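You operate a simulated robot arm through the tools that you are given. There is no shell and no other tool. Be economical: measure what you need, move in short steps, check, and stop when the job is done.

You are at the controls of a simulated robot arm. One attempt, no reset.

Task
Switch the switch on the cleaner on. Then take the hose clip from the top of the workbench and leave it on the top of the yellow cabinet. Then fetch the bottle that says "shampoo" from the top of the workbench and stand it on the top of the low shelf under the workbench. The order counts. Set down upright: bottle.

It is judged by the outcome, as a careful person would: the job done as asked, and still so three seconds after it is handed in. It fails if anything else is knocked over, pushed out of place, dropped, spilled or broken.

Robot
A 7-joint arm with a two-finger parallel gripper on a trunk, on a base that drives. Base frame: it is fixed to the floor where the robot stands at the start and does not move with it; the origin is under the middle of the robot, x ahead of it, y to its left, z up; the surface under the hand at the start is at about z = 88. Readings come in cm, degrees, newtons and seconds.
With the tool pointing down near the work surface it reaches from about 38 to 80 cm from the robot's upright axis, wherever it stands. Its first joint turns from -143.0 to 143.0 degrees. Places, roughly: switch on the cleaner [50, 0, 90]; top of the low shelf under the workbench [60, -20, 30]; top of the yellow cabinet [-320, -30, 120]. Payload 3 kg.
The tool frame sits at the grasp point between the pads (the TCP): z along the fingers, y along the line on which they close. The tips reach 3 cm beyond it. The gripper opens to 11 cm. The fingers are 2 cm wide and 1 cm thick; the gripper's body (4.8 by 11.2 cm) begins 5.5 cm behind the TCP.
Orientation is that of the tool frame in the base frame, as a unit quaternion [x, y, z, w]. With the fingers straight down and closing along the base's y, the tool's x points along the base's -x, its y along +y and its z along -z.

Tools
- The arm moves only by the tool servo_tool. Its arguments are lists of equal length, an entry for each row: "angular": the turn, a rotation vector about the base's x, y, z in degrees, a list of three; "slide": the shift along the base's x, y, z in cm, a list of three; "grip": the finger opening in cm, from 0 to 11. In form: {"angular": [[wx, wy, wz], ...], "slide": [[tx, ty, tz], ...], "grip": [grip, ...]}. A call has 1 to 8 rows; each row shifts and turns the commanded pose from where the row before left it. Rows are played at 5 a second. More than 5 cm and 8.6 degrees between two rows, or a gripper value outside its range, and nothing of the call is played. Where a pose cannot be reached the arm comes as near as it can. A force on the tool above 40 N (or 10 N above the force at the start of the call, whichever is more), or a blocked arm, ends the call early, and 0.2 s more pass. The fingers move at their own pace (about 15.3 cm/s each) and stop on an object; they squeeze with about 41 N. The grip force told is the motor's: it shows also when the fingers shut on nothing. Time passes only in rows, and 0.2 s behind the last, so rows that do not move let the fingers close. The reply holds the time, the measured pose of the TCP, the force on the tool along the base axes, the opening and the grip force, in the units named above and with some noise, with the torque about the TCP (base axes, N m) and any sound that the robot's microphone picked up.
- Cameras (640 x 400 px; columns grow to the right, rows downward): "scene" is now at [56.55, -19.92, 129.97]; the picture's right is [0.00, -0.77, 0.63], its down [-0.36, 0.59, 0.72] and it looks along [-0.93, -0.23, -0.28] (base axes); focal length 214 px, centre (320, 200). "wrist" rides on the gripper at [7.2, 1.7, -10.3] in the tool frame; the picture's right is [-0.23, 0.97, 0.00], its down [-0.76, -0.18, -0.62] and it looks along [-0.61, -0.14, 0.78] (tool axes); focal length 222 px, centre (320, 200). There is no depth. A picture from a camera that has moved, and an enlarged one, comes with that camera's place and axes in the base frame and with its lens. The place of the scene camera against the robot may be out by one fixed shift of up to 1.2 cm in any direction.
- snapshot(camera): a new picture of that camera. It takes no simulated time.
- raise_lower(by): slides the trunk up (or, below 0, down) by that many cm; the arm and the scene camera ride with it, the base frame stays. It gives what a move gives, with no picture.
- base_move(legs): drives the robot by 1 to 6 legs, each [ahead, turn to the left] in cm and degrees, along the robot's own axes; the way and the turn of a leg run together, so that a leg with both is an arc; at most 150 cm and 180 degrees a leg. The arm and the cameras ride along, it lands a little off, and it stops where it bumps. It gives what a move gives.
- turn_head(pan, tilt): turns the head with the scene camera to pan (to the left, within 80 degrees either way) and tilt (down, from -29 to 69), counted from straight ahead of the robot. It gives what a move gives.
- inspect(camera, box): a new picture of the part [left, top, right, bottom] of that camera's present view, enlarged. It takes no simulated time.
- close_job(): hands the job in; it is judged then, once.

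Work in short steps. Places have to be worked out from the pictures, the camera data and where the tool is seen: move nearer, look again, correct. Check each grasp and each placing, and mend what went wrong. You have 165 turns and 128 pictures in all, those below and enlarged ones among them. Open the gripper and draw the arm clear of the work before you hand the job in, unless the task says otherwise; then end with one line.

The tools are called as name(argument=value, ...) on one line, values as JSON. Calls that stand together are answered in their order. servo_tool: Moves the arm, as the interface text tells. Its arguments: {"type":"object","properties":{"angular":{"type":"array","items":{"type":"array","items":{"type":"number"}}},"slide":{"type":"array","items":{"type":"array","items":{"type":"number"}}},"grip":{"type":"array","items":{"type":"number"}}},"required":["angular","slide","grip"]} The other tools are called the same way: raise_lower (by) slides the trunk up or down; base_move (legs) drives the base; turn_head (pan, tilt) turns the head that bears the scene camera; snapshot (camera) takes a picture; inspect (camera, box) takes an enlarged picture of a part of a camera's view; close_job () hands the job in.

At the start:

```text
clock: 0.0
position: [56.36, -16.81, 121.48]
tool_rot: [-0.001, 1.0, 0.0, 0.0]
ft_force: [-0.3, 0.2, 0.2]
ft_torque: [-0.04, 0.01, 0.02]
opening: 10.99
grip_force: 0.0
trunk travel left (down, up): [-42.5, 6.5]
robot x, y, heading: [-0.08, 0.9, 0.1]
head pan, tilt: [-39.4, 68.8]
```

scene: 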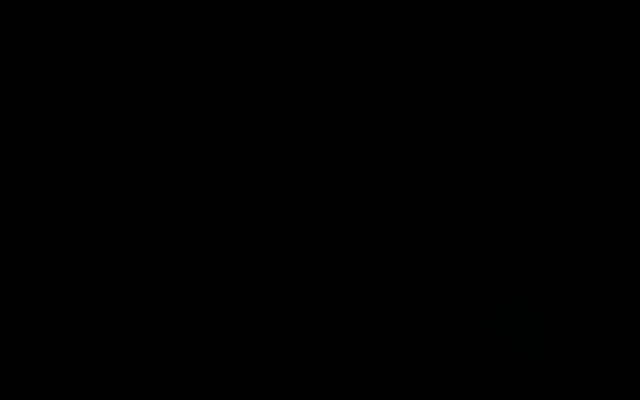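
wrist: 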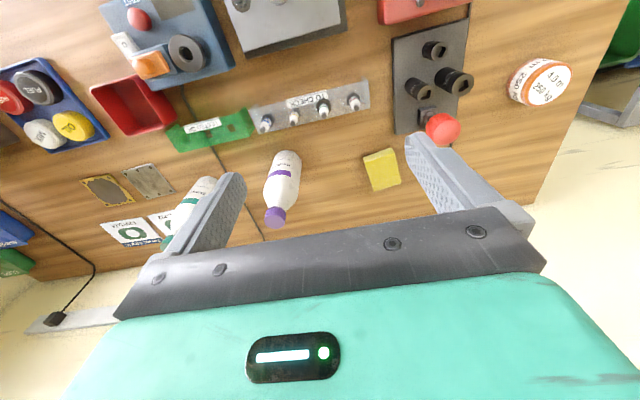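

The scene view is black, probably blocked by the arm, so I turn the head and look again.

turn_head(pan=0, tilt=45)

snapshot(camera="scene")

snapshot(camera="wrist")

```text
clock: 1.1
position: [56.37, -16.82, 121.55]
tool_rot: [-0.001, 1.0, 0.001, 0.0]
ft_force: [0.9, 0.0, -0.6]
ft_torque: [-0.02, -0.02, -0.02]
opening: 11.0
grip_force: 0.0
trunk travel left (down, up): [-42.5, 6.5]
robot x, y, heading: [-0.07, 1.07, 0.1]
head pan, tilt: [0.0, 45.0]
```

```text
125 pictures are left
camera scene: at [59.43, -16.37, 126.22], right [0.0, -1.0, 0.0], down [-0.71, 0.0, 0.71], along [-0.71, 0.0, -0.71], focal length 214 px, centre (320, 200)
```

scene: 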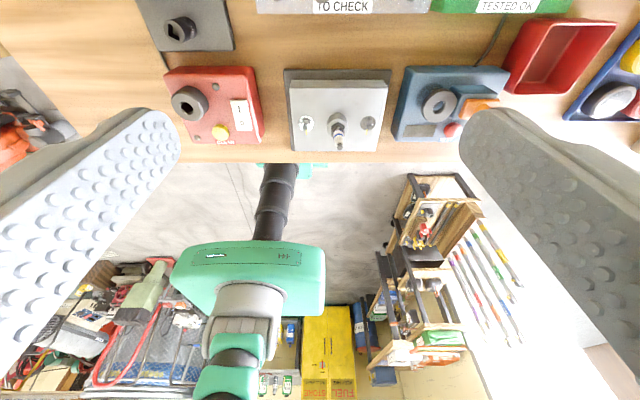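

```text
124 pictures are left
camera wrist: at [49.06, -15.1, 131.81], right [0.23, 0.97, 0.0], down [0.76, -0.18, 0.62], along [0.61, -0.14, -0.78], focal length 222 px, centre (320, 200)
```

wrist: 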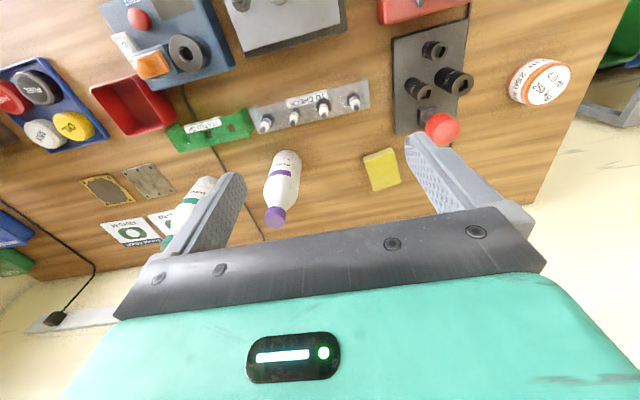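

Both cameras appear to ride near the hand. I'll look straight down along the tool for an overview.

turn_head(pan=0, tilt=5)

snapshot(camera="scene")

inspect(camera="wrist", box=[0, 0, 320, 250])

inspect(camera="wrist", box=[240, 0, 560, 250])

```text
clock: 2.1
position: [56.3, -16.82, 121.46]
tool_rot: [-0.001, 1.0, 0.0, 0.001]
ft_force: [0.2, 0.0, -0.2]
ft_torque: [0.01, 0.01, -0.02]
opening: 11.0
grip_force: 0.1
trunk travel left (down, up): [-42.5, 6.5]
robot x, y, heading: [-0.34, 0.77, 0.1]
head pan, tilt: [0.0, 5.0]
```

```text
123 pictures are left
camera scene: at [65.72, -16.36, 125.16], right [0.0, -1.0, 0.0], down [-1.0, 0.0, 0.09], along [-0.09, 0.0, -1.0], focal length 214 px, centre (320, 200)
```

scene: 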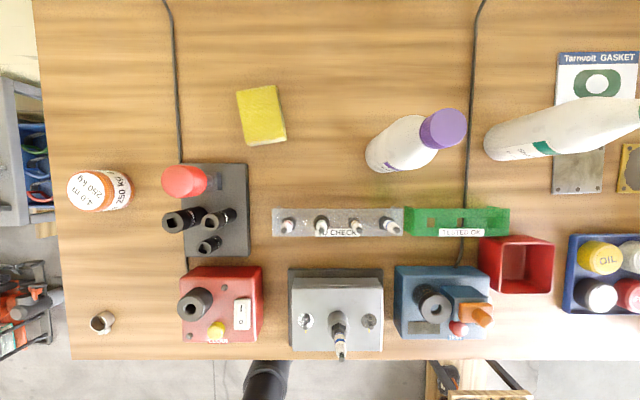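

```text
1.60 times, centred on (160, 125) of wrist
camera zoom: at [49.06, -15.11, 131.81], right [0.23, 0.97, 0.0], down [0.76, -0.18, 0.62], along [0.61, -0.14, -0.78], focal length 355 px, centre (576, 320)
```

zoom: 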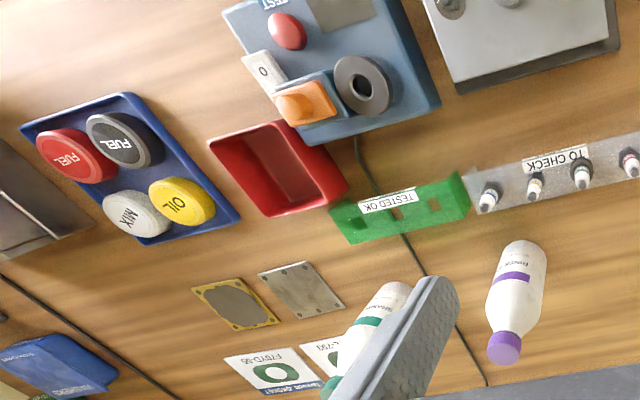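

```text
1.60 times, centred on (400, 125) of wrist
camera zoom: at [49.06, -15.11, 131.81], right [0.23, 0.97, 0.0], down [0.76, -0.18, 0.62], along [0.61, -0.14, -0.78], focal length 355 px, centre (192, 320)
```

zoom: 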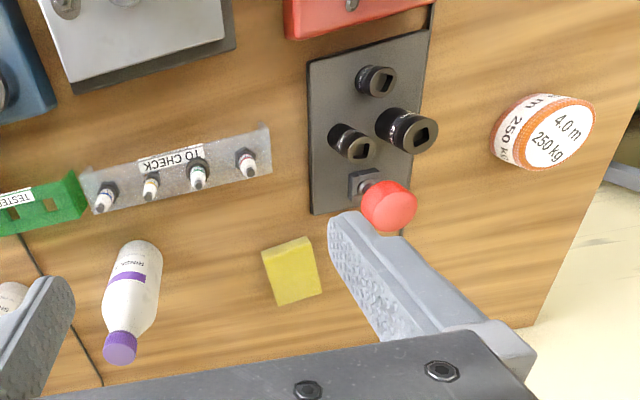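

I'll enlarge the red box and the small metal ring, which are the candidate cleaner and hose clip.

inspect(camera="scene", box=[60, 240, 280, 380])

inspect(camera="scene", box=[270, 200, 560, 380])

inspect(camera="scene", box=[340, 40, 640, 200])

```text
2.86 times, centred on (170, 310) of scene
camera zoom: at [65.72, -16.36, 125.16], right [0.0, -1.0, 0.0], down [-1.0, 0.0, 0.09], along [-0.09, 0.0, -1.0], focal length 613 px, centre (749, -114)
```

zoom: 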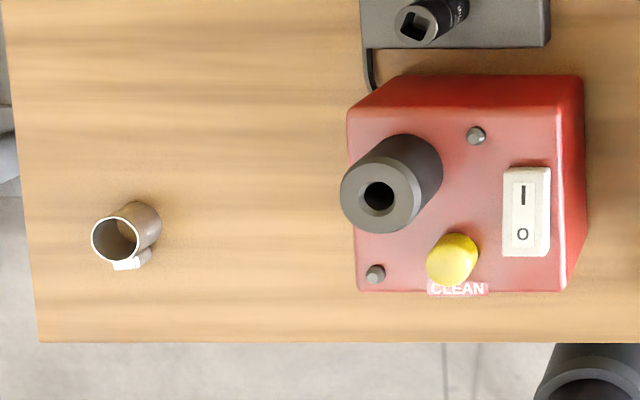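

```text
2.21 times, centred on (415, 290) of scene
camera zoom: at [65.72, -16.36, 125.16], right [0.0, -1.0, 0.0], down [-1.0, 0.0, 0.09], along [-0.09, 0.0, -1.0], focal length 473 px, centre (110, 1)
```

zoom: 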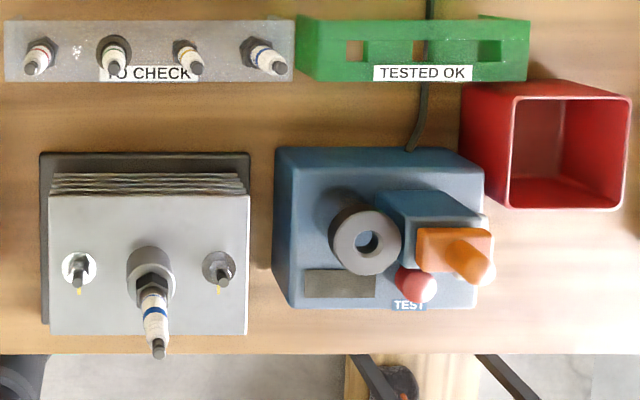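

```text
2.13 times, centred on (490, 120) of scene
camera zoom: at [65.72, -16.36, 125.16], right [0.0, -1.0, 0.0], down [-1.0, 0.0, 0.09], along [-0.09, 0.0, -1.0], focal length 458 px, centre (-43, 371)
```

zoom: 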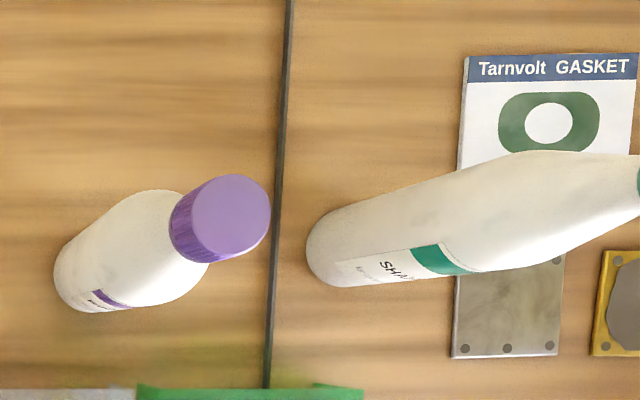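

The red box is labelled CLEAN and has an I/O rocker, with I on the far side. I'll move the hand over it to triangulate.

servo_tool(angular=[[0, 0, 0], [0, 0, 0], [0, 0, 0], [0, 0, 0], [0, 0, 0]], slide=[[-1, 4, 0], [-1, 4, 0], [-1, 4, 0], [-1, 4, 0], [0, 0, 0]], grip=[0, 0, 0, 0, 0])

snapshot(camera="scene")

snapshot(camera="wrist")

```text
clock: 3.3
position: [52.17, -0.54, 121.75]
tool_rot: [0.0, 1.0, 0.0, 0.0]
ft_force: [0.1, 0.8, -0.9]
ft_torque: [0.01, -0.02, -0.02]
opening: 0.0
grip_force: 37.0
trunk travel left (down, up): [-42.5, 6.5]
robot x, y, heading: [0.15, 0.98, 0.1]
head pan, tilt: [0.0, 5.0]
```

```text
117 pictures are left
camera scene: at [61.52, -0.09, 125.4], right [0.0, -1.0, 0.0], down [-1.0, 0.0, 0.09], along [-0.09, 0.0, -1.0], focal length 214 px, centre (320, 200)
```

scene: 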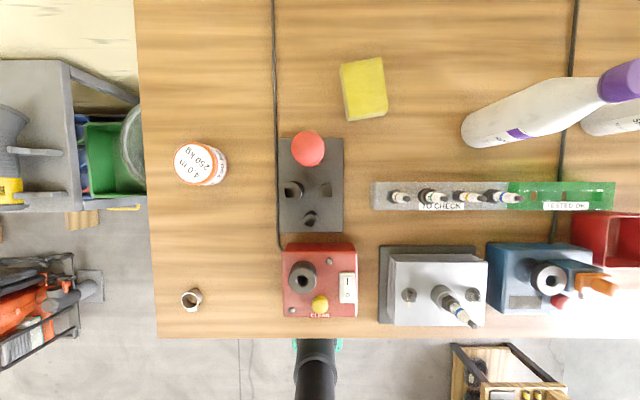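

```text
116 pictures are left
camera wrist: at [44.85, 1.17, 132.04], right [0.23, 0.97, 0.0], down [0.76, -0.18, 0.62], along [0.61, -0.14, -0.78], focal length 222 px, centre (320, 200)
```

wrist: 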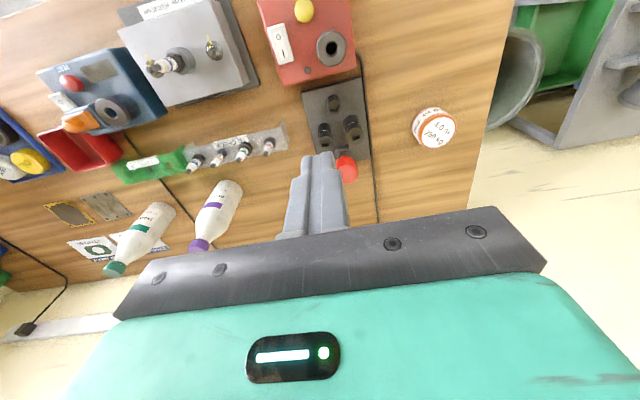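

I place the rocker's centre near [45.5, -4.6, 93.8]. I'll descend partway above its I end and look closer.

servo_tool(angular=[[0, 0, 0], [0, 0, 0], [0, 0, 0], [0, 0, 0], [0, 0, 0]], slide=[[-1.3, -1, -4], [-1.3, -1, -4], [-1.3, -1, -4], [-1.3, -1, -3], [0, 0, 0]], grip=[0, 0, 0, 0, 0])

snapshot(camera="wrist")

snapshot(camera="scene")

```text
clock: 4.5
position: [47.4, -4.73, 106.62]
tool_rot: [0.0, 1.0, 0.0, 0.0]
ft_force: [1.4, -0.1, -0.6]
ft_torque: [0.0, 0.0, -0.01]
opening: 0.0
grip_force: 36.8
trunk travel left (down, up): [-42.5, 6.5]
robot x, y, heading: [-0.02, 1.05, -0.0]
head pan, tilt: [0.0, 5.0]
```

```text
115 pictures are left
camera wrist: at [40.06, -3.08, 116.9], right [0.23, 0.97, 0.0], down [0.76, -0.18, 0.62], along [0.61, -0.14, -0.78], focal length 222 px, centre (320, 200)
```

wrist: 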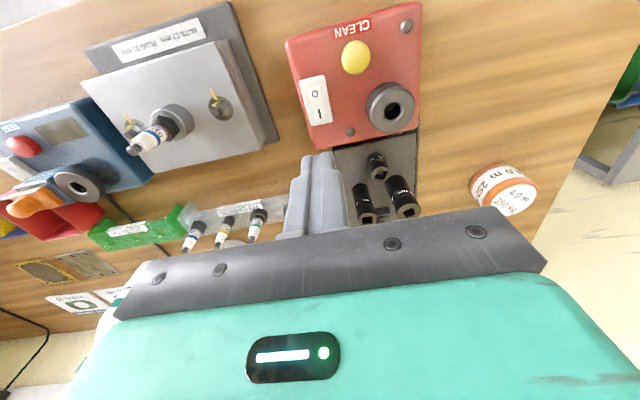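

```text
114 pictures are left
camera scene: at [56.73, -4.33, 110.26], right [0.0, -1.0, 0.0], down [-1.0, 0.0, 0.09], along [-0.09, 0.0, -1.0], focal length 214 px, centre (320, 200)
```

scene: 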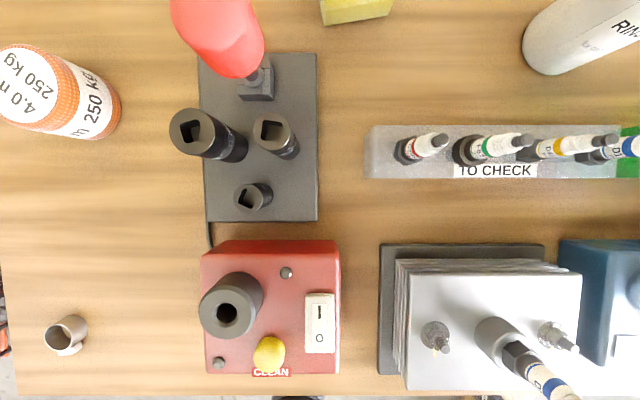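

The purple bottle reads "RIN…". I'll enlarge the rocker from both cameras.

inspect(camera="wrist", box=[270, 10, 430, 160])

inspect(camera="scene", box=[200, 230, 360, 390])

```text
2.67 times, centred on (350, 85) of wrist
camera zoom: at [40.06, -3.08, 116.9], right [0.23, 0.97, 0.0], down [0.76, -0.18, 0.62], along [0.61, -0.14, -0.78], focal length 592 px, centre (240, 507)
```

zoom: 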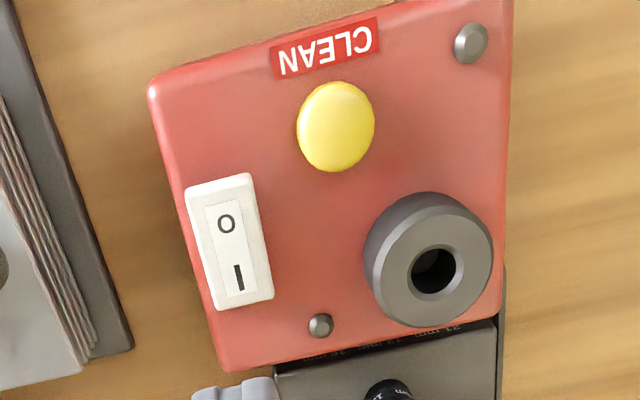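

```text
2.50 times, centred on (280, 310) of scene
camera zoom: at [56.73, -4.33, 110.26], right [0.0, -1.0, 0.0], down [-1.0, 0.0, 0.09], along [-0.09, 0.0, -1.0], focal length 536 px, centre (420, -75)
```

zoom: 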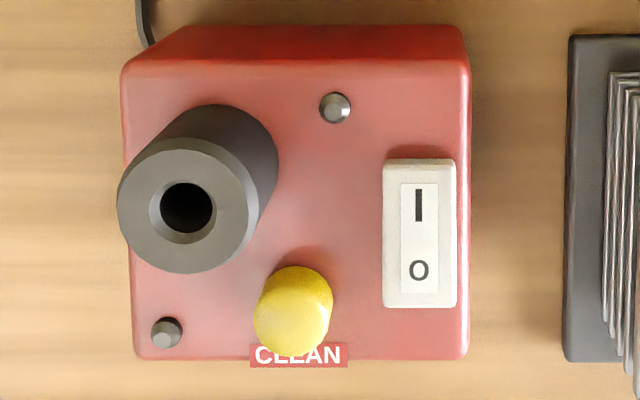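

The I mark is near [47.1, -4.65], right under the closed fingertips. I'll descend toward it.

servo_tool(angular=[[0, 0, 0], [0, 0, 0], [0, 0, 0]], slide=[[0.3, 0, -4], [0, 0, -3.5], [0, 0, 0]], grip=[0, 0, 0])

inspect(camera="wrist", box=[220, 0, 460, 200])

snapshot(camera="scene")

```text
clock: 5.3
position: [47.34, -4.84, 99.08]
tool_rot: [-0.001, 1.0, 0.0, -0.001]
ft_force: [0.1, 0.5, 0.1]
ft_torque: [0.01, 0.0, -0.01]
opening: 0.0
grip_force: 37.9
trunk travel left (down, up): [-42.5, 6.5]
robot x, y, heading: [-0.14, 0.9, -0.2]
head pan, tilt: [0.0, 5.0]
```

```text
2.00 times, centred on (340, 100) of wrist
camera zoom: at [39.97, -3.06, 109.43], right [0.23, 0.97, 0.0], down [0.76, -0.18, 0.62], along [0.61, -0.14, -0.78], focal length 444 px, centre (280, 400)
```

zoom: 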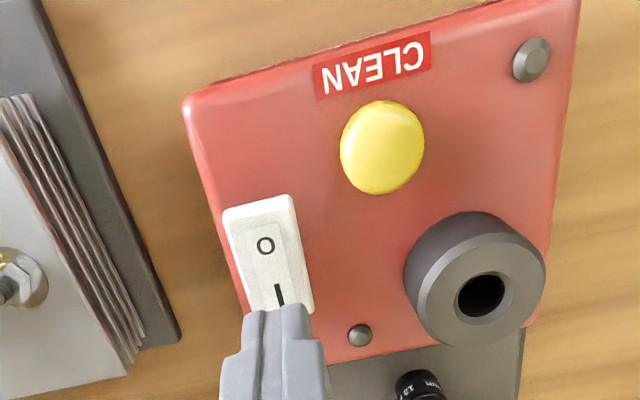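

```text
110 pictures are left
camera scene: at [56.64, -4.31, 102.77], right [0.0, -1.0, 0.0], down [-1.0, 0.0, 0.09], along [-0.09, 0.0, -1.0], focal length 214 px, centre (320, 200)
```

scene: 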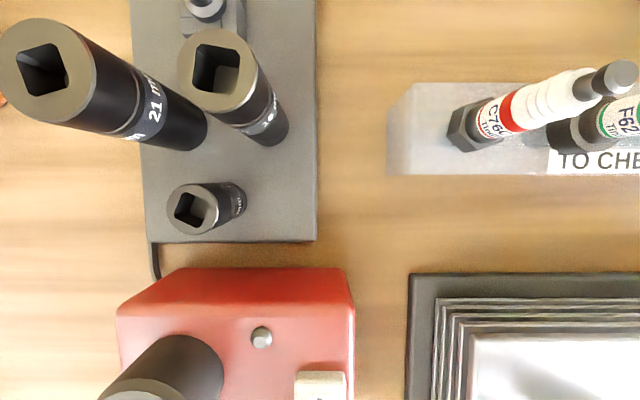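

The O side looks pressed and the I side raised. I'll press slowly on the I end.

servo_tool(angular=[[0, 0, 0], [0, 0, 0], [0, 0, 0], [0, 0, 0], [0, 0, 0], [0, 0, 0]], slide=[[0.1, 0.1, -1], [0, 0, -0.6], [0, 0, -0.5], [0, 0, -0.5], [0, 0, -0.5], [0, 0, 0]], grip=[0, 0, 0, 0, 0, 0])

inspect(camera="wrist", box=[220, 0, 460, 200])

```text
clock: 6.3
position: [47.47, -4.61, 97.17]
tool_rot: [0.0, 1.0, -0.001, 0.003]
ft_force: [-3.2, 1.4, 18.6]
ft_torque: [0.03, 0.28, -0.02]
opening: 0.01
grip_force: 37.9
trunk travel left (down, up): [-42.5, 6.5]
robot x, y, heading: [0.3, 0.58, -0.3]
head pan, tilt: [0.0, 5.0]
stopped in row 4: the force on the tool passed its limit at 57 N (the readings are from after the stop); the commanded pose is now the measured one
```

```text
2.00 times, centred on (340, 100) of wrist
camera zoom: at [40.1, -2.94, 107.37], right [0.23, 0.97, 0.0], down [0.76, -0.18, 0.63], along [0.61, -0.14, -0.78], focal length 444 px, centre (280, 400)
```

zoom: 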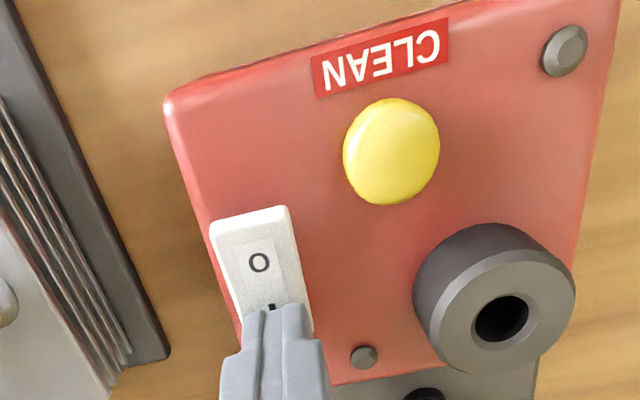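

It reached 57 N at contact. I'll lift and see whether the rocker tipped.

servo_tool(angular=[[0, 0, 0], [0, 0, 0]], slide=[[0, 0, 4], [0, 0, 5]], grip=[0, 0])

inspect(camera="wrist", box=[270, 10, 430, 160])

inspect(camera="scene", box=[200, 230, 360, 390])

```text
clock: 6.9
position: [47.51, -4.88, 106.16]
tool_rot: [-0.002, 1.0, 0.0, 0.002]
ft_force: [0.0, 0.1, 0.2]
ft_torque: [0.0, 0.02, 0.01]
opening: 0.01
grip_force: 38.0
trunk travel left (down, up): [-42.5, 6.5]
robot x, y, heading: [-0.24, 1.16, 0.2]
head pan, tilt: [0.0, 5.0]
```

```text
2.67 times, centred on (350, 85) of wrist
camera zoom: at [40.12, -3.1, 116.49], right [0.23, 0.97, 0.0], down [0.76, -0.18, 0.63], along [0.61, -0.14, -0.78], focal length 592 px, centre (240, 507)
```

zoom: 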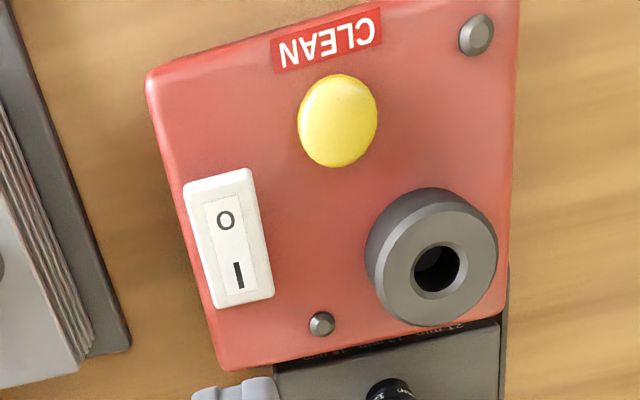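

```text
2.50 times, centred on (280, 310) of scene
camera zoom: at [56.83, -4.35, 109.95], right [0.0, -1.0, 0.0], down [-1.0, 0.0, 0.08], along [-0.08, 0.0, -1.0], focal length 536 px, centre (420, -75)
```

zoom: 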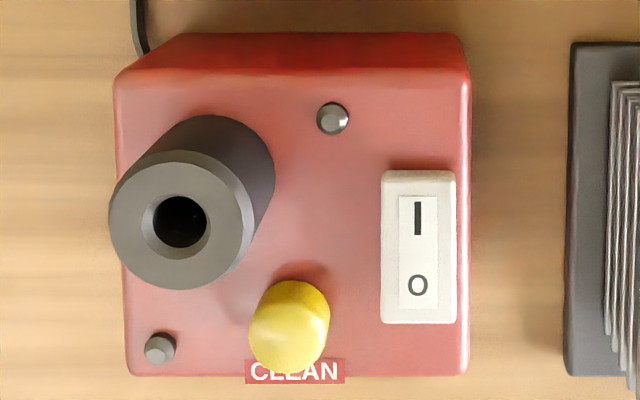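

The before and after views look nearly identical. I'll shift aside and pan the scene camera to see the rocker's tilt from the side.

servo_tool(angular=[[0, 0, 0], [0, 0, 0], [0, 0, 0], [0, 0, 0], [0, 0, 0]], slide=[[-1, -2, 4], [-1, -4, 0], [-1, -4, 0], [-1, -4, 0], [0, 0, 0]], grip=[0, 0, 0, 0, 0])

turn_head(pan=55, tilt=15)

snapshot(camera="scene")

```text
clock: 8.1
position: [43.46, -18.27, 110.03]
tool_rot: [-0.001, 1.0, 0.0, 0.002]
ft_force: [-0.2, 0.0, 0.3]
ft_torque: [0.03, -0.04, -0.02]
opening: 0.01
grip_force: 37.9
trunk travel left (down, up): [-42.5, 6.5]
robot x, y, heading: [-0.07, 0.66, -0.1]
head pan, tilt: [0.0, 5.0]
```

```text
clock: 9.3
position: [43.52, -18.21, 110.17]
tool_rot: [0.0, 1.0, 0.0, 0.003]
ft_force: [-0.1, -0.2, 0.6]
ft_torque: [-0.01, 0.01, 0.0]
opening: 0.0
grip_force: 37.6
trunk travel left (down, up): [-42.5, 6.5]
robot x, y, heading: [0.03, 0.89, 0.1]
head pan, tilt: [55.0, 15.0]
```

```text
106 pictures are left
camera scene: at [51.26, -10.2, 117.58], right [0.0, -0.57, -0.82], down [-0.97, -0.21, 0.14], along [-0.26, 0.79, -0.56], focal length 214 px, centre (320, 200)
```

scene: 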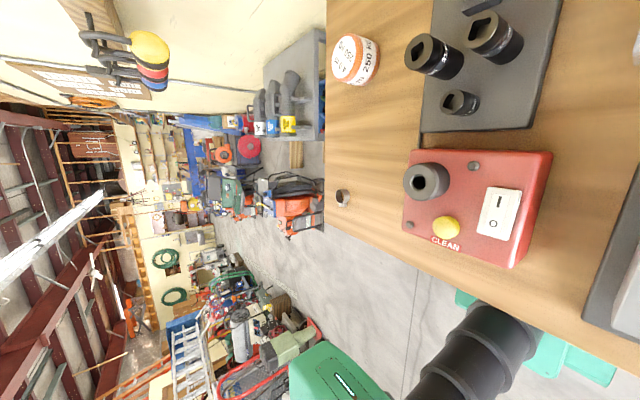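

I'll enlarge the rocker from this angle.

inspect(camera="scene", box=[400, 140, 560, 270])

```text
3.08 times, centred on (480, 205) of scene
camera zoom: at [51.26, -10.2, 117.58], right [0.0, -0.57, -0.82], down [-0.97, -0.21, 0.14], along [-0.26, 0.79, -0.56], focal length 660 px, centre (-172, 185)
```

zoom: 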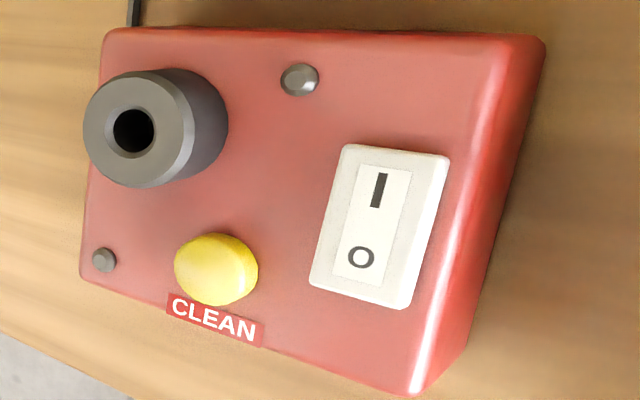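

I need finer detail to see whether the rocker is tilted, so I'll take a tight crop.

inspect(camera="scene", box=[470, 175, 534, 245])

snapshot(camera="wrist")

```text
5.71 times, centred on (502, 210) of scene
camera zoom: at [51.26, -10.2, 117.58], right [0.0, -0.57, -0.82], down [-0.97, -0.21, 0.14], along [-0.26, 0.79, -0.56], focal length 1226 px, centre (-720, 143)
```

zoom: 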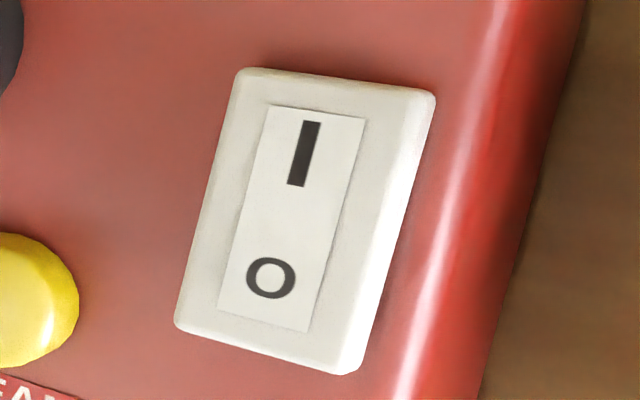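

```text
103 pictures are left
camera wrist: at [36.2, -16.59, 120.33], right [0.23, 0.97, 0.0], down [0.76, -0.18, 0.63], along [0.61, -0.14, -0.78], focal length 222 px, centre (320, 200)
```

wrist: 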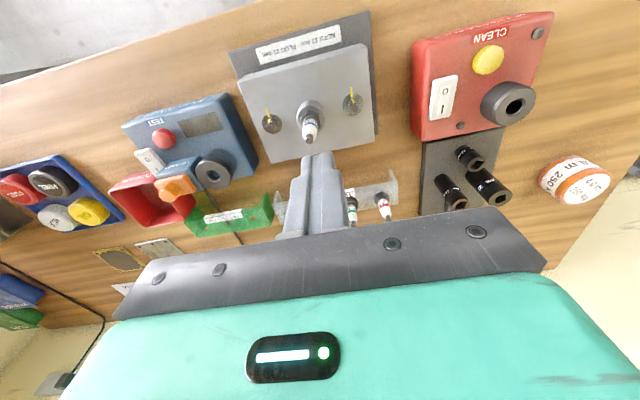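

I measure a slight O-end rise, but it isn't conclusive. I'll move further toward -y for a flatter side view.

servo_tool(angular=[[0, 0, 0], [0, 0, 0], [0, 0, 0], [0, 0, 0], [0, 0, 0]], slide=[[-0.5, -4, 0], [-0.5, -4, 0], [-0.5, -4, 0], [-0.5, -4, 0], [0, 0, 0]], grip=[0, 0, 0, 0, 0])

turn_head(pan=65, tilt=15)

snapshot(camera="scene")

```text
clock: 10.5
position: [41.61, -34.7, 110.09]
tool_rot: [0.0, 1.0, 0.0, 0.002]
ft_force: [-1.1, 0.1, 0.6]
ft_torque: [0.01, -0.01, 0.04]
opening: 0.0
grip_force: 37.7
trunk travel left (down, up): [-42.5, 6.5]
robot x, y, heading: [-0.15, 0.66, -0.0]
head pan, tilt: [55.0, 15.0]
```

```text
clock: 11.2
position: [41.52, -34.69, 109.95]
tool_rot: [-0.001, 1.0, 0.0, 0.003]
ft_force: [-0.6, 0.2, 0.2]
ft_torque: [-0.01, -0.05, 0.0]
opening: 0.02
grip_force: 38.0
trunk travel left (down, up): [-42.5, 6.5]
robot x, y, heading: [0.34, 0.76, 0.1]
head pan, tilt: [65.0, 15.0]
```

```text
102 pictures are left
camera scene: at [49.28, -25.73, 118.84], right [0.01, -0.42, -0.91], down [-0.97, -0.24, 0.1], along [-0.26, 0.87, -0.41], focal length 214 px, centre (320, 200)
```

scene: 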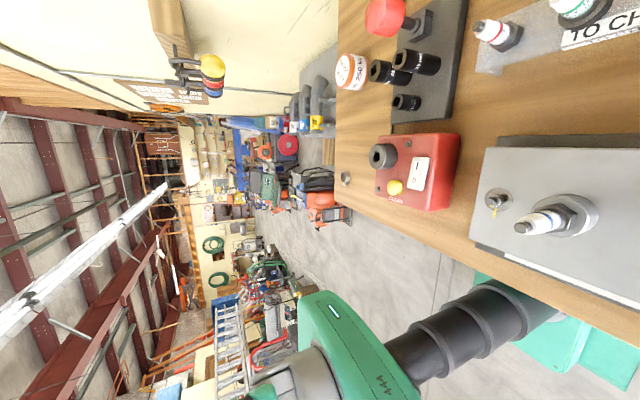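

I'll take a tight crop of the rocker from this lower angle.

inspect(camera="scene", box=[396, 140, 460, 212])

```text
5.56 times, centred on (428, 176) of scene
camera zoom: at [49.28, -25.73, 118.84], right [0.01, -0.42, -0.91], down [-0.97, -0.24, 0.1], along [-0.26, 0.87, -0.41], focal length 1192 px, centre (-280, 333)
```

zoom: 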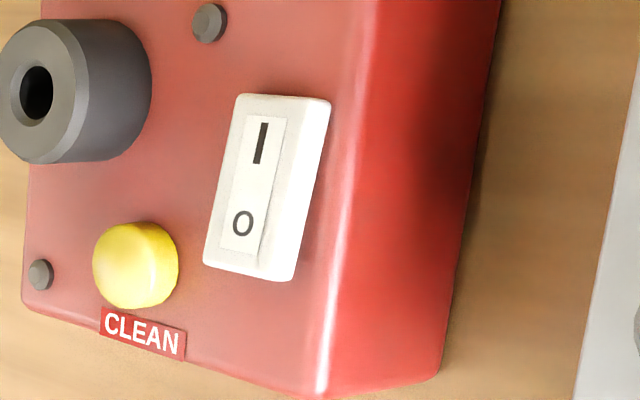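

The O end now protrudes and the I end is sunk, which suggests ON. To confirm, I'll press the I end again gently and note the contact height.

servo_tool(angular=[[0, 0, 0], [0, 0, 0], [0, 0, 0], [0, 0, 0], [0, 0, 0], [0, 0, 0], [0, 0, 0], [0, 0, 0]], slide=[[1, 4.2, 0], [1, 4.2, 0], [1, 4.2, 0], [1, 4.2, 0], [1, 4.2, 0], [0.8, 4.2, 0], [0.2, 4.8, 0], [0, 0, 0]], grip=[0, 0, 0, 0, 0, 0, 0, 0])

turn_head(pan=0, tilt=5)

```text
clock: 13.0
position: [47.34, -4.39, 110.07]
tool_rot: [0.0, 1.0, 0.0, 0.003]
ft_force: [-0.4, 0.9, 1.4]
ft_torque: [0.02, -0.02, 0.02]
opening: 0.01
grip_force: 37.7
trunk travel left (down, up): [-42.5, 6.5]
robot x, y, heading: [0.08, 0.89, 0.1]
head pan, tilt: [65.0, 15.0]
```

```text
clock: 14.4
position: [47.3, -4.48, 110.16]
tool_rot: [-0.001, 1.0, 0.0, 0.003]
ft_force: [0.1, 0.3, -0.5]
ft_torque: [0.0, 0.06, 0.0]
opening: 0.0
grip_force: 37.8
trunk travel left (down, up): [-42.5, 6.5]
robot x, y, heading: [0.05, 1.14, -0.0]
head pan, tilt: [0.0, 5.0]
```

I'll approach to just above the last contact height, shifted 0.4 cm further toward the I end.

servo_tool(angular=[[0, 0, 0], [0, 0, 0], [0, 0, 0], [0, 0, 0], [0, 0, 0]], slide=[[0.4, -0.1, -4], [0, 0, -4], [0, 0, -4], [0, 0, -0.6], [0, 0, 0]], grip=[0, 0, 0, 0, 0])

servo_tool(angular=[[0, 0, 0], [0, 0, 0], [0, 0, 0]], slide=[[0, 0, -0.2], [0, 0, -0.2], [0, 0, 0]], grip=[0, 0, 0])

servo_tool(angular=[[0, 0, 0], [0, 0, 0], [0, 0, 0]], slide=[[0, 0, -0.2], [0, 0, -0.2], [0, 0, 0]], grip=[0, 0, 0])

```text
clock: 15.6
position: [47.94, -4.76, 97.19]
tool_rot: [-0.001, 1.0, 0.001, 0.003]
ft_force: [0.9, 0.0, 0.9]
ft_torque: [0.0, 0.02, 0.02]
opening: 0.0
grip_force: 37.8
trunk travel left (down, up): [-42.5, 6.5]
robot x, y, heading: [-0.15, 0.78, 0.1]
head pan, tilt: [0.0, 5.0]
```

```text
clock: 16.4
position: [47.91, -4.7, 97.08]
tool_rot: [-0.001, 1.0, 0.0, 0.004]
ft_force: [1.7, 1.0, 27.5]
ft_torque: [0.04, 0.18, 0.06]
opening: 0.03
grip_force: 37.6
trunk travel left (down, up): [-42.5, 6.5]
robot x, y, heading: [0.06, 0.91, -0.4]
head pan, tilt: [0.0, 5.0]
```

```text
clock: 16.7
position: [47.91, -4.71, 97.09]
tool_rot: [0.0, 1.0, -0.001, 0.006]
ft_force: [-4.4, 0.7, 13.3]
ft_torque: [0.06, 0.22, 0.06]
opening: 0.02
grip_force: 37.3
trunk travel left (down, up): [-42.5, 6.5]
robot x, y, heading: [0.15, 1.06, 0.3]
head pan, tilt: [0.0, 5.0]
stopped in row 1: the force on the tool passed its limit at 43 N (the readings are from after the stop); the commanded pose is now the measured one
```

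The I end is stiff at the same height. To compare with the pre-press picture, I'll return to that same pose and take the same crop.

servo_tool(angular=[[0, 0, 0], [0, 0, 0], [0, 0, 0], [0, 0, 0], [0, 0, 0]], slide=[[0, 0, 2], [-0.5, 0, 3], [0, 0, 4.5], [0, 0, 0], [0, 0, 0]], grip=[0, 0, 0, 0, 0])

inspect(camera="scene", box=[200, 230, 360, 390])

inspect(camera="wrist", box=[270, 10, 430, 160])

```text
clock: 17.9
position: [47.51, -4.78, 106.28]
tool_rot: [-0.001, 1.0, -0.001, 0.004]
ft_force: [1.8, -0.6, 0.3]
ft_torque: [-0.01, 0.01, -0.04]
opening: 0.02
grip_force: 37.9
trunk travel left (down, up): [-42.5, 6.5]
robot x, y, heading: [0.26, 0.82, 0.0]
head pan, tilt: [0.0, 5.0]
```

```text
2.50 times, centred on (280, 310) of scene
camera zoom: at [56.82, -4.28, 110.04], right [0.0, -1.0, 0.0], down [-1.0, 0.0, 0.08], along [-0.08, 0.0, -1.0], focal length 536 px, centre (420, -75)
```

zoom: 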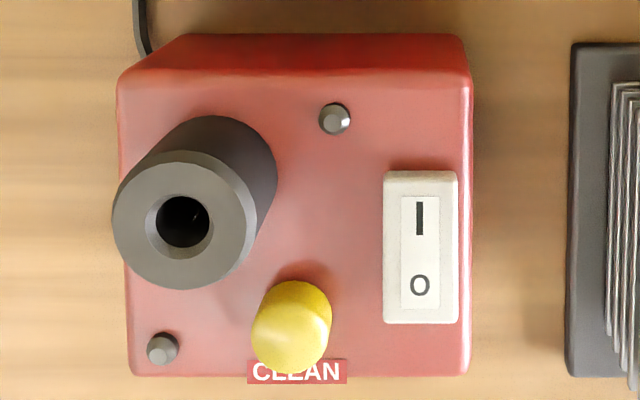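

```text
2.67 times, centred on (350, 85) of wrist
camera zoom: at [40.09, -3.02, 116.52], right [0.23, 0.97, 0.0], down [0.76, -0.18, 0.63], along [0.61, -0.14, -0.78], focal length 592 px, centre (240, 507)
```

zoom: 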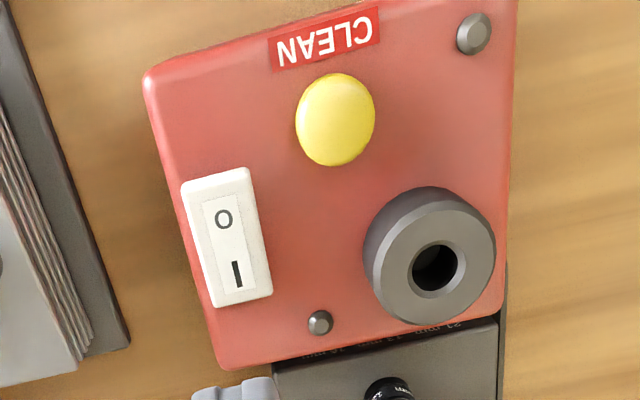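

Tilt looks the same before and after, so I can't tell the state. I'll probe the O end lightly to compare its height with the I end's 97.1.

servo_tool(angular=[[0, 0, 0], [0, 0, 0], [0, 0, 0], [0, 0, 0], [0, 0, 0]], slide=[[-3.4, 0, -3], [0, 0, -3], [0, 0, -2], [0, 0, -0.4], [0, 0, 0]], grip=[0, 0, 0, 0, 0])

inspect(camera="wrist", box=[220, 0, 460, 200])

```text
clock: 19.1
position: [44.39, -4.69, 98.03]
tool_rot: [-0.001, 1.0, -0.001, 0.006]
ft_force: [0.7, 0.0, 0.3]
ft_torque: [0.01, -0.02, 0.0]
opening: 0.0
grip_force: 37.1
trunk travel left (down, up): [-42.5, 6.5]
robot x, y, heading: [-0.24, 1.01, 0.3]
head pan, tilt: [0.0, 5.0]
```

```text
2.00 times, centred on (340, 100) of wrist
camera zoom: at [36.82, -3.0, 108.21], right [0.23, 0.97, 0.0], down [0.76, -0.18, 0.63], along [0.61, -0.14, -0.78], focal length 444 px, centre (280, 400)
```

zoom: 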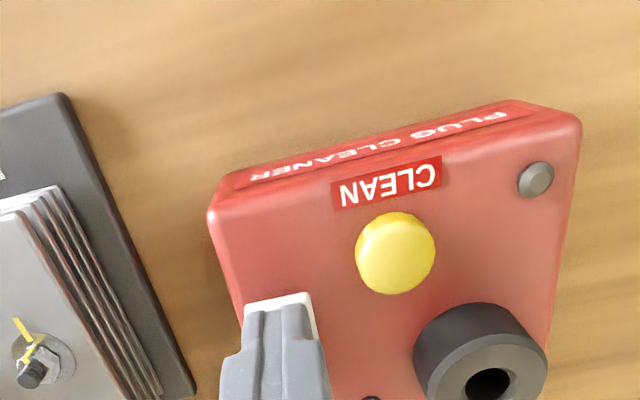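

The box front reads "PLUG CLEANER". I'll lower onto the O end in 0.2 cm steps and watch the force.

servo_tool(angular=[[0, 0, 0], [0, 0, 0]], slide=[[0, 0, -0.3], [0, 0, 0]], grip=[0, 0])

servo_tool(angular=[[0, 0, 0], [0, 0, 0]], slide=[[0, 0, -0.2], [0, 0, 0]], grip=[0, 0])

servo_tool(angular=[[0, 0, 0], [0, 0, 0]], slide=[[0, 0, -0.2], [0, 0, 0]], grip=[0, 0])

```text
clock: 19.7
position: [44.21, -4.77, 97.71]
tool_rot: [-0.001, 1.0, -0.001, 0.005]
ft_force: [0.1, -0.2, -0.3]
ft_torque: [0.0, -0.02, 0.01]
opening: 0.0
grip_force: 37.5
trunk travel left (down, up): [-42.5, 6.5]
robot x, y, heading: [-0.59, 0.77, -0.1]
head pan, tilt: [0.0, 5.0]
```

```text
clock: 20.3
position: [44.2, -4.81, 97.59]
tool_rot: [-0.001, 1.0, -0.001, 0.004]
ft_force: [-0.9, 0.4, 0.4]
ft_torque: [0.0, -0.05, 0.01]
opening: 0.03
grip_force: 37.2
trunk travel left (down, up): [-42.5, 6.5]
robot x, y, heading: [0.03, 0.91, -0.1]
head pan, tilt: [0.0, 5.0]
```

```text
clock: 20.9
position: [44.27, -4.82, 97.23]
tool_rot: [-0.001, 1.0, -0.001, 0.003]
ft_force: [0.8, -0.1, 0.5]
ft_torque: [0.02, 0.04, 0.0]
opening: 0.0
grip_force: 37.4
trunk travel left (down, up): [-42.5, 6.5]
robot x, y, heading: [0.18, 0.84, -0.1]
head pan, tilt: [0.0, 5.0]
```

There's no contact at 97.2 on the O end yet. I'll keep probing downward.

servo_tool(angular=[[0, 0, 0], [0, 0, 0]], slide=[[0, 0, -0.2], [0, 0, 0]], grip=[0, 0])

servo_tool(angular=[[0, 0, 0], [0, 0, 0]], slide=[[0, 0, -0.2], [0, 0, 0]], grip=[0, 0])

```text
clock: 21.5
position: [44.24, -4.67, 97.07]
tool_rot: [-0.001, 1.0, 0.0, 0.005]
ft_force: [1.0, 0.1, -0.3]
ft_torque: [-0.01, -0.01, -0.01]
opening: 0.0
grip_force: 37.9
trunk travel left (down, up): [-42.5, 6.5]
robot x, y, heading: [0.46, 0.79, 0.1]
head pan, tilt: [0.0, 5.0]
```

```text
clock: 22.1
position: [44.26, -4.66, 96.97]
tool_rot: [-0.001, 1.0, -0.001, 0.006]
ft_force: [-0.1, 0.8, 18.7]
ft_torque: [0.06, -0.21, 0.01]
opening: 0.0
grip_force: 38.0
trunk travel left (down, up): [-42.5, 6.5]
robot x, y, heading: [0.01, 0.98, -0.1]
head pan, tilt: [0.0, 5.0]
```

Contact torques show the finger's inner edge landing near the rocker's middle both times, so I haven't really levered the end. I'll lift, tilt the tool 20° so its far edge leads, and press at the very I end.

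servo_tool(angular=[[0, 0, 0], [0, 7, 0], [0, 7, 0], [0, 6, 0], [0, 0, 0], [0, 0, 0]], slide=[[0, 0, 4], [1.1, 0, 1], [1.2, 0, 0], [1, 0, 0], [0, 0, 0], [0, 0, 0]], grip=[0, 0, 0, 0, 0, 0])

inspect(camera="wrist", box=[220, 0, 460, 200])

```text
clock: 23.5
position: [47.38, -4.64, 102.03]
tool_rot: [-0.001, 0.986, 0.001, -0.169]
ft_force: [0.0, 0.5, -0.4]
ft_torque: [0.0, 0.0, 0.02]
opening: 0.03
grip_force: 37.3
trunk travel left (down, up): [-42.5, 6.5]
robot x, y, heading: [0.23, 0.47, 0.1]
head pan, tilt: [0.0, 5.0]
```

```text
2.00 times, centred on (340, 100) of wrist
camera zoom: at [44.01, -2.98, 114.15], right [0.21, 0.97, -0.08], down [0.93, -0.18, 0.33], along [0.31, -0.14, -0.94], focal length 444 px, centre (280, 400)
```

zoom: 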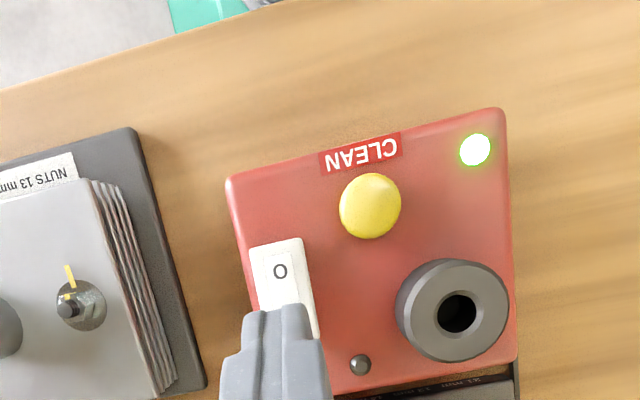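

A green lamp on the cleaner is now lit. I'll raise the hand for a clear view without pressing anything.

servo_tool(angular=[[0, -7, 0], [0, -7, 0], [0, -6, 0], [0, 0, 0], [0, 0, 0]], slide=[[0, 0, 3], [0, 0, 1.2], [0, 0, 0], [0, 0, 0], [0, 0, 0]], grip=[0, 0, 0, 0, 0])

inspect(camera="scene", box=[200, 230, 360, 390])

inspect(camera="wrist", box=[270, 10, 430, 160])

```text
clock: 24.7
position: [47.46, -4.85, 106.21]
tool_rot: [-0.001, 1.0, -0.001, 0.005]
ft_force: [0.8, -0.5, -0.2]
ft_torque: [0.03, 0.01, 0.03]
opening: 0.0
grip_force: 37.9
trunk travel left (down, up): [-42.5, 6.5]
robot x, y, heading: [0.09, 0.77, -0.0]
head pan, tilt: [0.0, 5.0]
```

```text
2.50 times, centred on (280, 310) of scene
camera zoom: at [56.89, -4.3, 109.91], right [0.0, -1.0, 0.0], down [-1.0, 0.0, 0.08], along [-0.08, 0.0, -1.0], focal length 536 px, centre (420, -75)
```

zoom: 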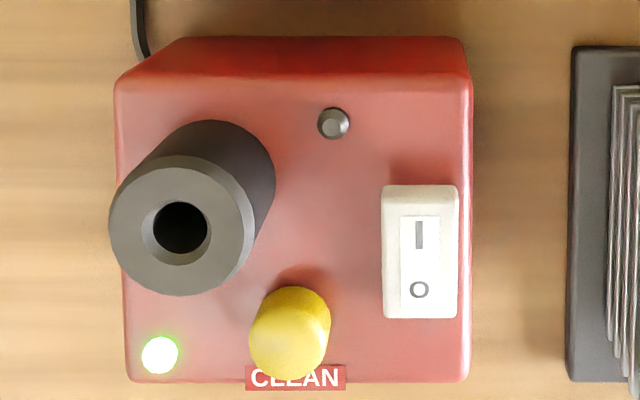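

```text
2.67 times, centred on (350, 85) of wrist
camera zoom: at [40.15, -3.04, 116.38], right [0.23, 0.97, 0.0], down [0.76, -0.18, 0.63], along [0.61, -0.14, -0.78], focal length 592 px, centre (240, 507)
```

zoom: 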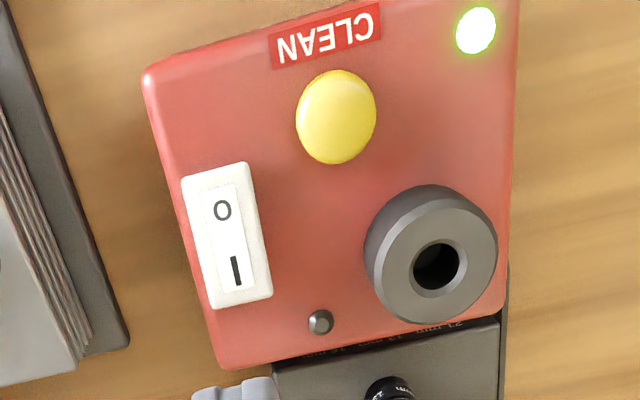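

The rocker flipped and the lamp is lit, so the cleaner is on. Now I move over the ring-shaped clip near the bench's front-left corner.

servo_tool(angular=[[0, 0, 0], [0, 0, 0], [0, 0, 0], [0, 0, 0], [0, 0, 0], [0, 0, 0], [0, 0, 0], [0, 0, 0]], slide=[[0, 1, 4], [-0.5, 4, 0], [-0.5, 4, 0], [-0.5, 4, 0], [-0.5, 4, 0], [-0.5, 4, 0], [0, 4, -2], [0, 0, 0]], grip=[0, 0, 0, 5, 5, 5, 5, 5])

snapshot(camera="wrist")

snapshot(camera="scene")

```text
clock: 26.5
position: [45.06, 20.29, 108.34]
tool_rot: [0.0, 1.0, -0.002, 0.005]
ft_force: [-0.5, 0.4, 0.7]
ft_torque: [-0.03, 0.02, 0.01]
opening: 5.02
grip_force: 0.0
trunk travel left (down, up): [-42.5, 6.5]
robot x, y, heading: [-0.23, 1.13, 0.1]
head pan, tilt: [0.0, 5.0]
```

```text
94 pictures are left
camera wrist: at [37.61, 21.94, 118.52], right [0.23, 0.97, 0.0], down [0.76, -0.18, 0.63], along [0.61, -0.14, -0.78], focal length 222 px, centre (320, 200)
```

wrist: 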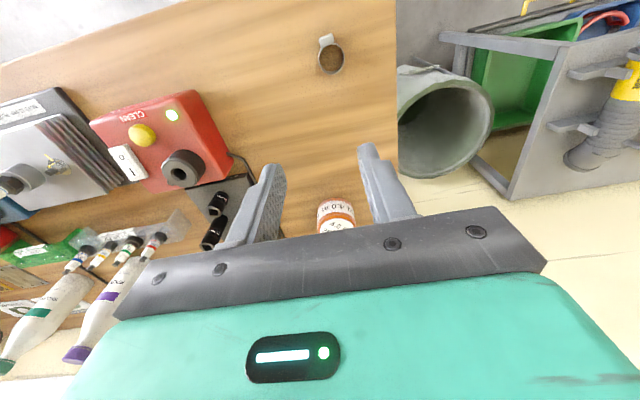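

```text
93 pictures are left
camera scene: at [54.34, 20.67, 112.04], right [0.0, -1.0, 0.0], down [-1.0, 0.0, 0.08], along [-0.08, 0.0, -1.0], focal length 214 px, centre (320, 200)
```

scene: 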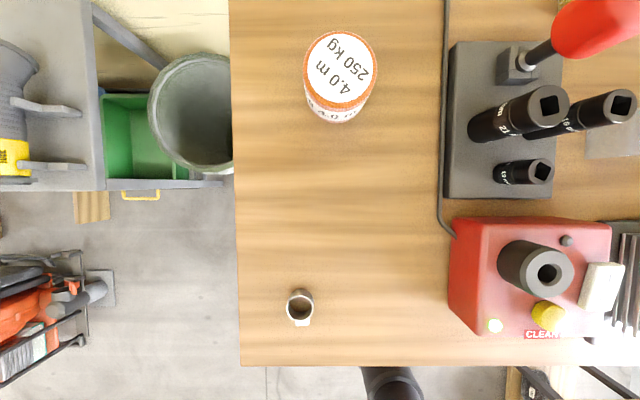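

inspect(camera="wrist", box=[290, 20, 370, 90])

inspect(camera="scene", box=[270, 275, 334, 340])

```text
5.71 times, centred on (330, 55) of wrist
camera zoom: at [37.61, 21.94, 118.52], right [0.23, 0.97, 0.0], down [0.76, -0.18, 0.63], along [0.61, -0.14, -0.78], focal length 1269 px, centre (263, 1029)
```

zoom: 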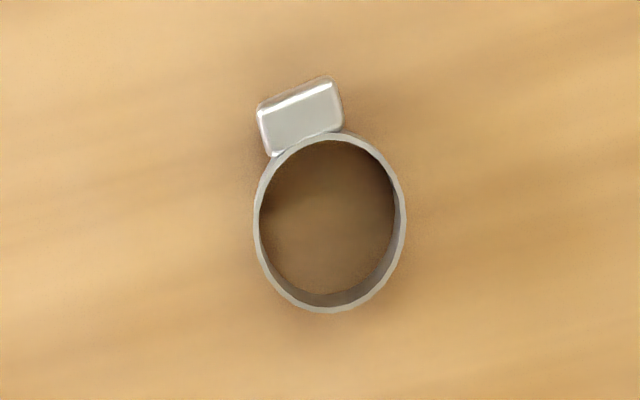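

```text
6.15 times, centred on (302, 308) of scene
camera zoom: at [54.34, 20.67, 112.04], right [0.0, -1.0, 0.0], down [-1.0, 0.0, 0.08], along [-0.08, 0.0, -1.0], focal length 1320 px, centre (431, -462)
```

zoom: 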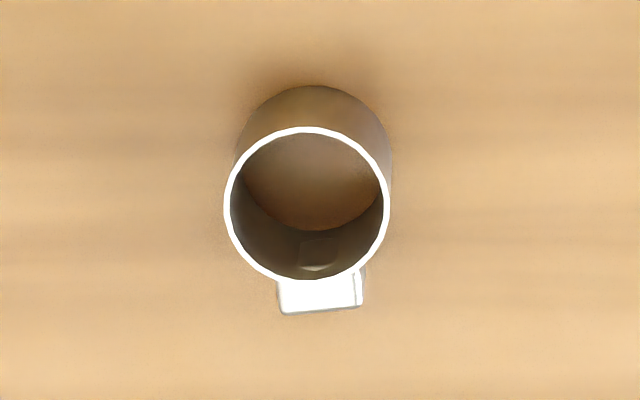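

The hose clip ring is centred near [40.9, 22.65], about 2.8 cm across and 1.7 tall. I'll move over it and descend to a pre-grasp height.

servo_tool(angular=[[0, 0, 0], [0, 0, 0], [0, 0, 0], [0, 0, 0], [0, 0, 0]], slide=[[-4.1, 2.35, 0], [0, 0, -4.5], [0, 0, -4.5], [0, 0, -3.5], [0, 0, 0]], grip=[5, 5, 5, 5, 5])

snapshot(camera="wrist")

```text
clock: 27.7
position: [40.49, 22.77, 95.65]
tool_rot: [0.0, 1.0, 0.0, 0.005]
ft_force: [-0.4, -0.2, 0.2]
ft_torque: [0.01, 0.03, 0.0]
opening: 5.0
grip_force: 0.0
trunk travel left (down, up): [-42.5, 6.5]
robot x, y, heading: [-0.15, 0.7, 0.0]
head pan, tilt: [0.0, 5.0]
```

```text
90 pictures are left
camera wrist: at [33.09, 24.55, 105.77], right [0.23, 0.97, 0.0], down [0.76, -0.18, 0.63], along [0.62, -0.14, -0.78], focal length 222 px, centre (320, 200)
```

wrist: 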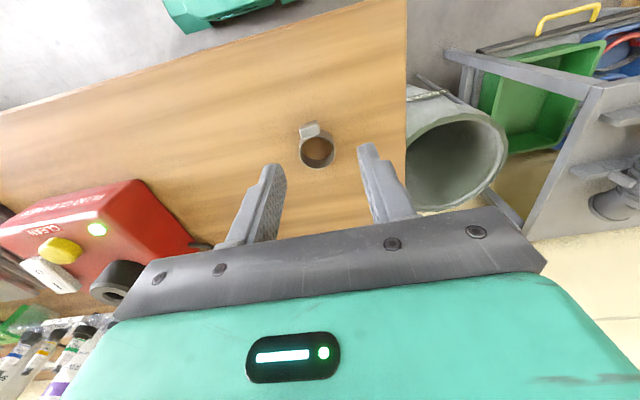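

Alignment is good. I'll descend so the tips come just above the bench.

servo_tool(angular=[[0, 0, 0], [0, 0, 0], [0, 0, 0], [0, 0, 0]], slide=[[0.2, -0.15, -2], [0, 0, -1.4], [0, 0, -0.6], [0, 0, 0]], grip=[5, 5, 5, 5])

snapshot(camera="wrist")

```text
clock: 28.7
position: [40.99, 22.56, 91.68]
tool_rot: [0.0, 1.0, -0.001, 0.005]
ft_force: [0.3, 0.8, 1.0]
ft_torque: [0.03, 0.0, 0.02]
opening: 5.02
grip_force: 0.0
trunk travel left (down, up): [-42.5, 6.5]
robot x, y, heading: [0.18, 0.83, 0.1]
head pan, tilt: [0.0, 5.0]
```

```text
89 pictures are left
camera wrist: at [33.5, 24.34, 101.9], right [0.23, 0.97, 0.0], down [0.76, -0.18, 0.63], along [0.61, -0.14, -0.78], focal length 222 px, centre (320, 200)
```

wrist: 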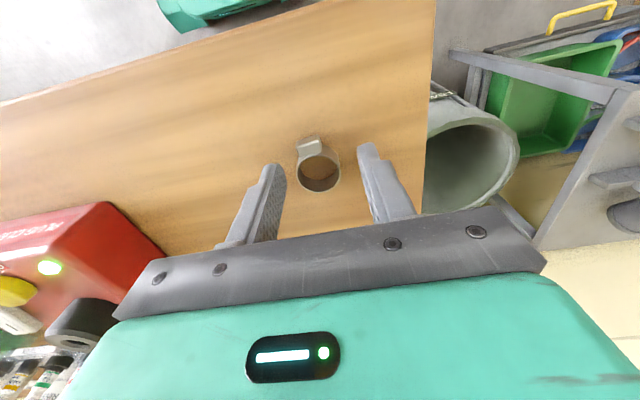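

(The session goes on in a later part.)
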